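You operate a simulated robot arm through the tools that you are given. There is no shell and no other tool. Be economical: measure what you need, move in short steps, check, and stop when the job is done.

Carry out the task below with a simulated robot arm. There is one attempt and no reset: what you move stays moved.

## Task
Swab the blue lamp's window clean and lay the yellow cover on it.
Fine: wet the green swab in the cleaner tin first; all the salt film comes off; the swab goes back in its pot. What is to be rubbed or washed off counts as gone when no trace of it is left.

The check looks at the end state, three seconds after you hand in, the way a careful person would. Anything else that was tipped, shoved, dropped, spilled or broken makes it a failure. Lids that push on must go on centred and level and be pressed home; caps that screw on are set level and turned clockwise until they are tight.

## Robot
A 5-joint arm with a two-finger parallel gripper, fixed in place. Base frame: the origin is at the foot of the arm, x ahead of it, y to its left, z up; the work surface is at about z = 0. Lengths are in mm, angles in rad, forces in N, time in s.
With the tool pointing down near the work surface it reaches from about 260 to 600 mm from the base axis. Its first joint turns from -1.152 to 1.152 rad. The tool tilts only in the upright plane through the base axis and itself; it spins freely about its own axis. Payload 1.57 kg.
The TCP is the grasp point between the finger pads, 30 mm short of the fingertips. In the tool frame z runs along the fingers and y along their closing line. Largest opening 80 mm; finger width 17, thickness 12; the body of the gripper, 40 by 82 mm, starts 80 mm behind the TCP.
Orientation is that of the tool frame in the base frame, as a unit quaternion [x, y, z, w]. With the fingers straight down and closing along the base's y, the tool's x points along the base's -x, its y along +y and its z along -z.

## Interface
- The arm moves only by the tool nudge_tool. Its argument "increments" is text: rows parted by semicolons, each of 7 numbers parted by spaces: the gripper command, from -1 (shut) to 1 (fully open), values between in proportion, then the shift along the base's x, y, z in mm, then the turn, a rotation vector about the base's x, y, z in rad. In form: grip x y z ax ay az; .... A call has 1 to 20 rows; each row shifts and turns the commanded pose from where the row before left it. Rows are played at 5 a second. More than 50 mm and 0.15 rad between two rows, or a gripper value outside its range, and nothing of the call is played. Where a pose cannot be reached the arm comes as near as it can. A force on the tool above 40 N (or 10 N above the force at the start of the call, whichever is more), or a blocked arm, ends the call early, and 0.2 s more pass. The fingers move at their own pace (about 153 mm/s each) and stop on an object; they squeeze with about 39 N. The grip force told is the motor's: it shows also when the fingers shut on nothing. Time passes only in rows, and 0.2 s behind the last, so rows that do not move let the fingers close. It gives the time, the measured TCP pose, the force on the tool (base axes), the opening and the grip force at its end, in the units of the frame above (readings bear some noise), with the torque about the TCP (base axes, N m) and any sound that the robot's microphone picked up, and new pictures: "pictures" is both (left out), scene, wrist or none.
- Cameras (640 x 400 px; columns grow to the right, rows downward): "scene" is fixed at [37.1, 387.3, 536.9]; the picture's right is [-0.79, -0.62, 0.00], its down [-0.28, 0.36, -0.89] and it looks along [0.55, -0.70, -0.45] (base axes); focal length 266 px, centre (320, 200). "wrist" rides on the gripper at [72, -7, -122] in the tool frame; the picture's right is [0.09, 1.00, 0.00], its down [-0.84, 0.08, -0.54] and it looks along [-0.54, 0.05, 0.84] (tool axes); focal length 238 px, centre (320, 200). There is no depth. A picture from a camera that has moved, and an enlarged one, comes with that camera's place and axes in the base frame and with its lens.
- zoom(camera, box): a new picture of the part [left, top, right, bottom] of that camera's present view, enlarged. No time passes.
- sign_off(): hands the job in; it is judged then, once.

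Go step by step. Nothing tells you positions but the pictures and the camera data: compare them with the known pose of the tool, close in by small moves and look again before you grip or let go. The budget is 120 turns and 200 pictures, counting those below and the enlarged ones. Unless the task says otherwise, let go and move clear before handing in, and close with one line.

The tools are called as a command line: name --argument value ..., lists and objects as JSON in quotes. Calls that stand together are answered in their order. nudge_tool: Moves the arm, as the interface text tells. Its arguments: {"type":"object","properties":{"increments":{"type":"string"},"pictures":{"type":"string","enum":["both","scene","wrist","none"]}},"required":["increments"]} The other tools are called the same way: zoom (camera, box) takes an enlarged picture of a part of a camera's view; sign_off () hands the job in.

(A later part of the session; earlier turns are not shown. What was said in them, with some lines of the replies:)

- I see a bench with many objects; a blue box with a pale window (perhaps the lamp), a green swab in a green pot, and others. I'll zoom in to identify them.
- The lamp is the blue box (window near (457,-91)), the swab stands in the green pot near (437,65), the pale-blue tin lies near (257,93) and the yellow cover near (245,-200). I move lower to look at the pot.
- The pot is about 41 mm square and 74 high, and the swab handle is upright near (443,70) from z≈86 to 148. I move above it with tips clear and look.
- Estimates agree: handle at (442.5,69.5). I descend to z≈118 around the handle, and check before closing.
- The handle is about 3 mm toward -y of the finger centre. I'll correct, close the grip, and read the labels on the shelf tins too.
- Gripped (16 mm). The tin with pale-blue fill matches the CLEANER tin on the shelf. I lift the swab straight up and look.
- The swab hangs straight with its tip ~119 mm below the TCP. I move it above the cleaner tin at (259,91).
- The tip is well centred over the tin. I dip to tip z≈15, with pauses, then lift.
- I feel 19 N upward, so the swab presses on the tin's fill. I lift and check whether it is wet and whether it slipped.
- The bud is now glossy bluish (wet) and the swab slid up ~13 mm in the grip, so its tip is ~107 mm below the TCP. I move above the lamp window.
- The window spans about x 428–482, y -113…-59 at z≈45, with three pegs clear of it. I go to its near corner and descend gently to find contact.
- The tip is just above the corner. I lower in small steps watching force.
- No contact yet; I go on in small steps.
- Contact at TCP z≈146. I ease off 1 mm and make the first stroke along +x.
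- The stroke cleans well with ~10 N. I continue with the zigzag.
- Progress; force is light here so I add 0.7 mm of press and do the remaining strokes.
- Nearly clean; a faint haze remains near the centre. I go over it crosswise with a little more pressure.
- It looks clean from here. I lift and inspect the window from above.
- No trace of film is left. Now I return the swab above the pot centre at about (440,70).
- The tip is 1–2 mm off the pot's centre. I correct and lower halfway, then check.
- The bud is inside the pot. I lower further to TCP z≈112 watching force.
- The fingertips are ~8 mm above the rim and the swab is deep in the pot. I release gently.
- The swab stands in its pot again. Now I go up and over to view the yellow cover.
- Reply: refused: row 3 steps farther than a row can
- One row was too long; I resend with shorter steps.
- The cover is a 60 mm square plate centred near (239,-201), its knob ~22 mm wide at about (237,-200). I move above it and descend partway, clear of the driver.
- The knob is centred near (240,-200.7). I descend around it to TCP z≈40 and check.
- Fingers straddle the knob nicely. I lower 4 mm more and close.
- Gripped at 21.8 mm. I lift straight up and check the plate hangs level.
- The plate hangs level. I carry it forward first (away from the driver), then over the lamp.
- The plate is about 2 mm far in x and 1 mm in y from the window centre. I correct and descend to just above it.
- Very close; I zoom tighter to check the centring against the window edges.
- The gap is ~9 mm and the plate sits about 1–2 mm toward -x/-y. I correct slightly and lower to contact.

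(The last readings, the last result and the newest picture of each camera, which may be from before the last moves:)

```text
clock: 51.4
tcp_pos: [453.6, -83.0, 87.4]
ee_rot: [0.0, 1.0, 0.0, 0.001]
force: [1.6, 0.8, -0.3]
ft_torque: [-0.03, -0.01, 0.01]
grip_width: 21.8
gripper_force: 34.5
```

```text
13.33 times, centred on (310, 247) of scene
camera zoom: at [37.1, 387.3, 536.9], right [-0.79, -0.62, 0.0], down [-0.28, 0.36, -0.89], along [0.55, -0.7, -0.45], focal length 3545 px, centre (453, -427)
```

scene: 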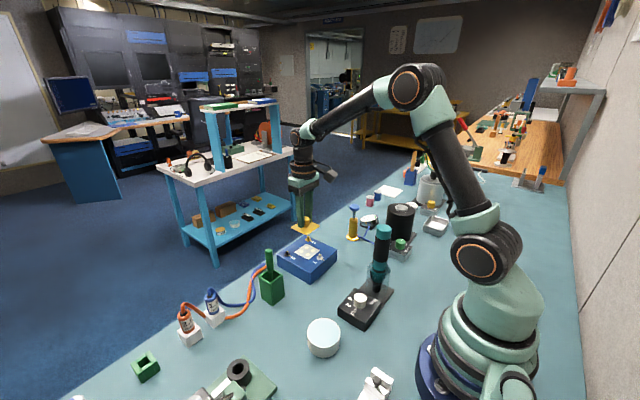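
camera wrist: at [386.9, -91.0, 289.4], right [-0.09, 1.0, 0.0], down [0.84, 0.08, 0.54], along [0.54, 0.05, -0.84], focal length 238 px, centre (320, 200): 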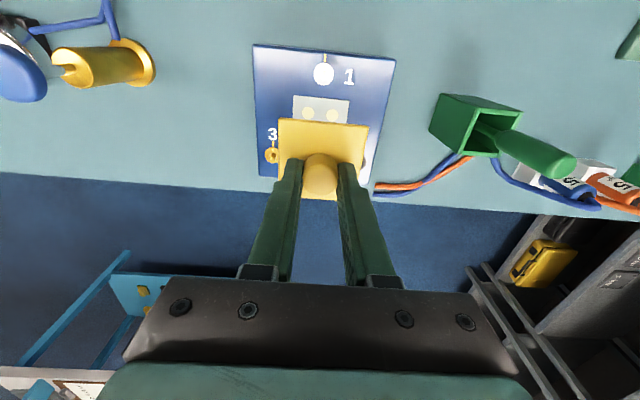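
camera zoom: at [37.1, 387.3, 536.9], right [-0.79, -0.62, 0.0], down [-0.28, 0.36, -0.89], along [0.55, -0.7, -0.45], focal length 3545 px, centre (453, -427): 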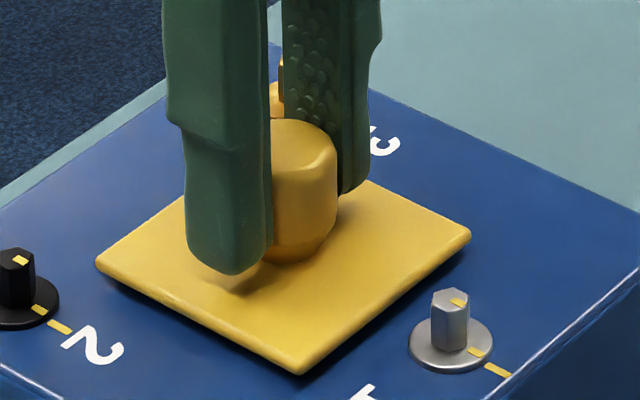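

Now it is symmetric over the window. I lower the last couple of millimetres watching force.

nudge_tool --increments "-1 0 0 -1 0 0 0;-1 0 0 -0.7 0 0 0;-1 0 0 0 0 0 0" --pictures "none"

zoom --camera "scene" --box '[292, 232, 328, 262]'

```text
clock: 52.2
tcp_pos: [454.8, -84.1, 84.8]
ee_rot: [-0.001, 1.0, 0.0, 0.0]
force: [-0.4, -0.3, 0.2]
ft_torque: [-0.01, 0.0, -0.03]
grip_width: 21.7
gripper_force: 35.0
```

```text
13.33 times, centred on (310, 247) of scene
camera zoom: at [37.1, 387.3, 536.9], right [-0.79, -0.62, 0.0], down [-0.28, 0.36, -0.89], along [0.55, -0.7, -0.45], focal length 3545 px, centre (453, -427)
```

zoom: 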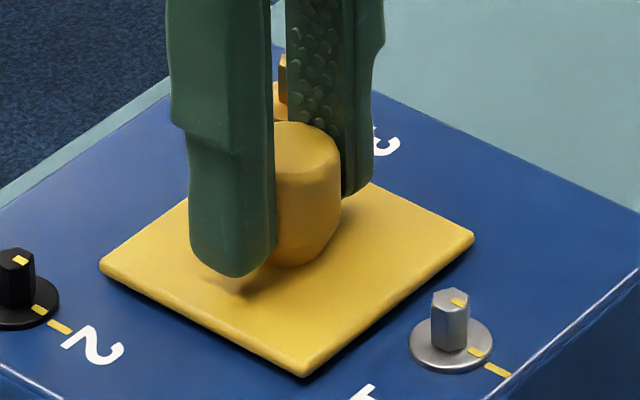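

nudge_tool --increments "-1 0 0 -0.8 0 0 0;-1 0 0 0 0 0 0" --pictures "none"

```text
clock: 52.8
tcp_pos: [455.3, -85.0, 84.9]
ee_rot: [0.0, 1.0, 0.0, 0.001]
force: [-2.9, 5.7, 19.0]
ft_torque: [0.15, 0.3, -0.02]
grip_width: 21.6
gripper_force: 34.9
```

Contact (19 N). I ease up slightly and check before letting go.

nudge_tool --increments "-1 0 0 0.5 0 0 0;-1 0 0 0 0 0 0" --pictures "none"

zoom --camera "scene" --box '[292, 232, 328, 262]'

zoom --camera "wrist" --box '[240, 70, 400, 190]'

```text
clock: 53.4
tcp_pos: [455.1, -86.3, 84.5]
ee_rot: [0.0, 1.0, 0.0, 0.001]
force: [-1.1, 6.0, 19.7]
ft_torque: [0.12, 0.13, -0.01]
grip_width: 21.6
gripper_force: 35.2
```

```text
13.33 times, centred on (310, 247) of scene
camera zoom: at [37.0, 387.3, 536.9], right [-0.79, -0.62, 0.0], down [-0.28, 0.36, -0.89], along [0.55, -0.7, -0.45], focal length 3545 px, centre (453, -427)
```

zoom: 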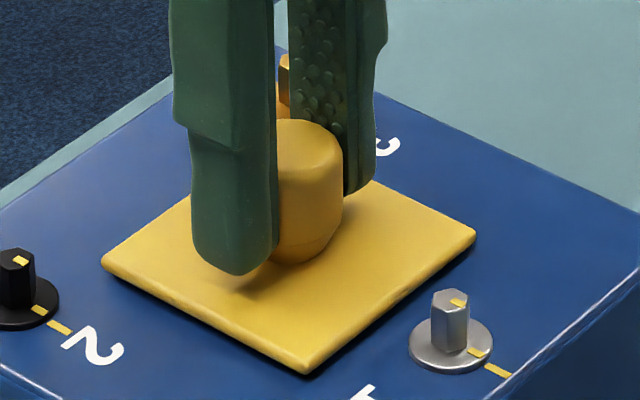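

```text
3.33 times, centred on (320, 130) of wrist
camera zoom: at [382.6, -93.2, 206.3], right [-0.09, 1.0, 0.0], down [0.84, 0.08, 0.54], along [0.54, 0.05, -0.84], focal length 794 px, centre (320, 433)
```

zoom: 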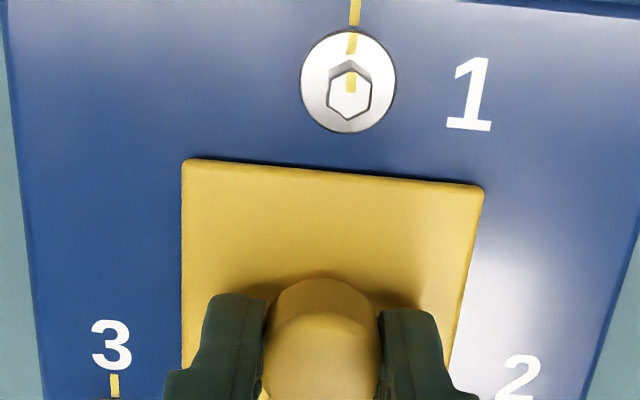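

It's about 1.3 mm off toward the right of the picture; I ease up, centre it and lightly set it down before releasing.

nudge_tool --increments "-1 0 0 1 0 0 0;-1 0.8 0.7 0 0 0 0;-1 0 0 0 0 0 0;-1 0 0 -0.5 0 0 0;-1 0 0 0 0 0 0" --pictures "none"

zoom --camera "scene" --box '[292, 232, 328, 262]'

```text
clock: 54.6
tcp_pos: [455.1, -83.9, 85.2]
ee_rot: [0.0, 1.0, 0.0, 0.0]
force: [0.6, -3.1, 5.1]
ft_torque: [-0.03, -0.06, -0.04]
grip_width: 21.7
gripper_force: 35.3
```

```text
13.33 times, centred on (310, 247) of scene
camera zoom: at [37.0, 387.3, 536.9], right [-0.79, -0.62, 0.0], down [-0.28, 0.36, -0.89], along [0.55, -0.7, -0.45], focal length 3545 px, centre (453, -427)
```

zoom: 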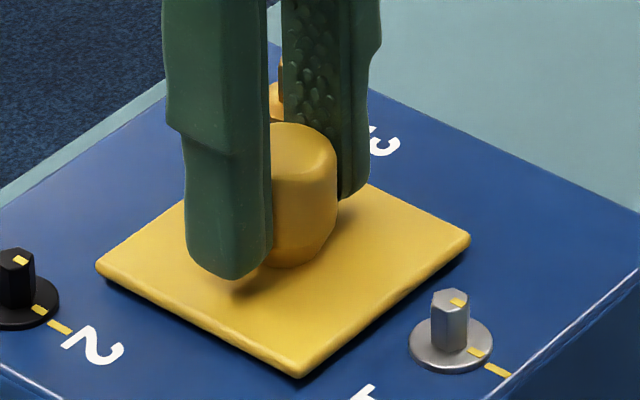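

Centred (-17/+18 px), light 5 N contact. I open and rise.

nudge_tool --increments "-0.2 0 0 0 0 0 0;0.2 0 0 0 0 0 0;0.2 0 0 0 0 0 0;0.2 0 0 15 0 0 0;0.2 0 0 40 0 0 0;0.2 0 0 45 0 0 0;0.2 -40 0 20 0 0 0;0.2 0 0 0 0 0 0"

zoom --camera "scene" --box '[270, 215, 350, 285]'

zoom --camera "wrist" --box '[220, 60, 420, 200]'

```text
clock: 56.4
tcp_pos: [415.8, -83.6, 207.9]
ee_rot: [0.0, 1.0, 0.0, 0.0]
force: [0.9, -0.7, 0.5]
ft_torque: [-0.01, 0.01, 0.01]
grip_width: 48.3
gripper_force: 0.0
camera wrist: at [345.0, -90.0, 328.8], right [-0.09, 1.0, 0.0], down [0.84, 0.08, 0.54], along [0.54, 0.05, -0.84], focal length 238 px, centre (320, 200)
```

scene: 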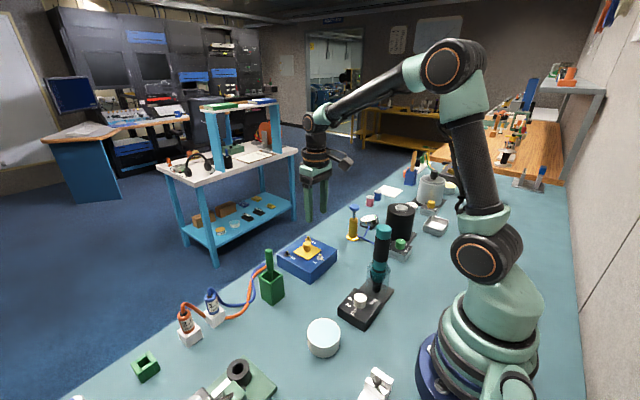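
wrist: 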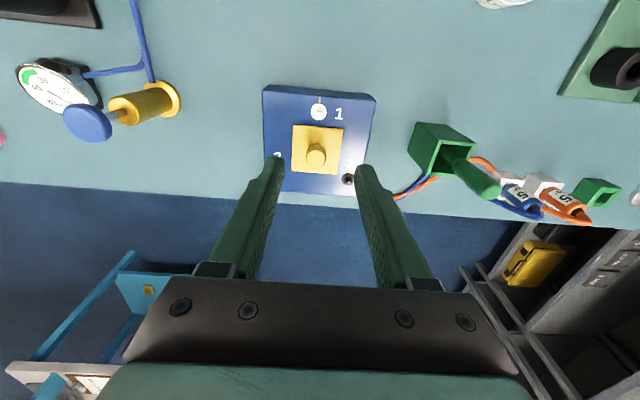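

```text
5.71 times, centred on (310, 250) of scene
camera zoom: at [37.1, 387.3, 536.9], right [-0.79, -0.62, 0.0], down [-0.28, 0.36, -0.89], along [0.55, -0.7, -0.45], focal length 1519 px, centre (377, -86)
```

zoom: 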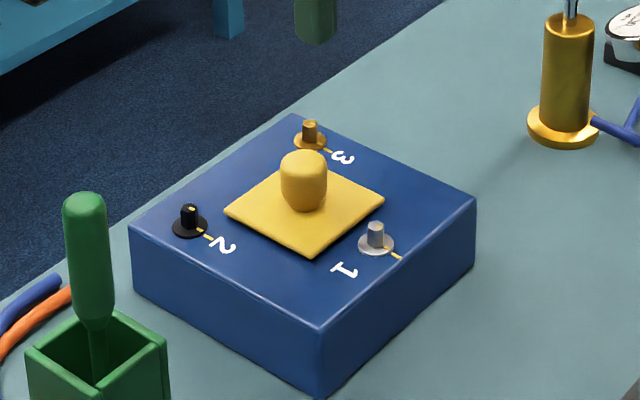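

```text
2.86 times, centred on (320, 130) of wrist
camera zoom: at [345.0, -90.0, 328.8], right [-0.09, 1.0, 0.0], down [0.84, 0.08, 0.54], along [0.54, 0.05, -0.84], focal length 681 px, centre (320, 400)
```

zoom: 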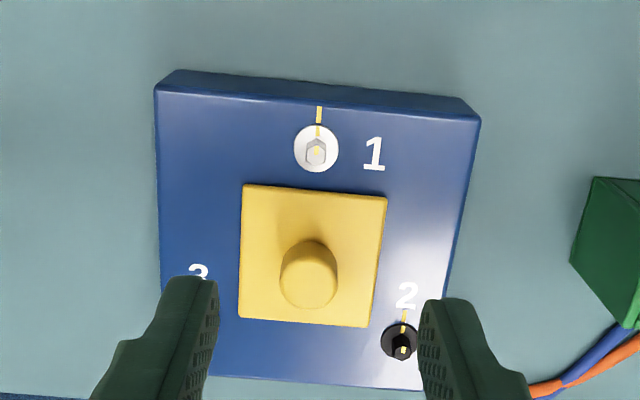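

The cover lies level and centred over the clean window, the swab is in its pot, and everything else is undisturbed. The gripper is open and clear, so I hand in.

sign_off

```text
The job is handed in.
```

The job is handed in: I swabbed the lamp's window clean with the wetted green swab, put the swab back in its pot, and laid the yellow cover on the window.
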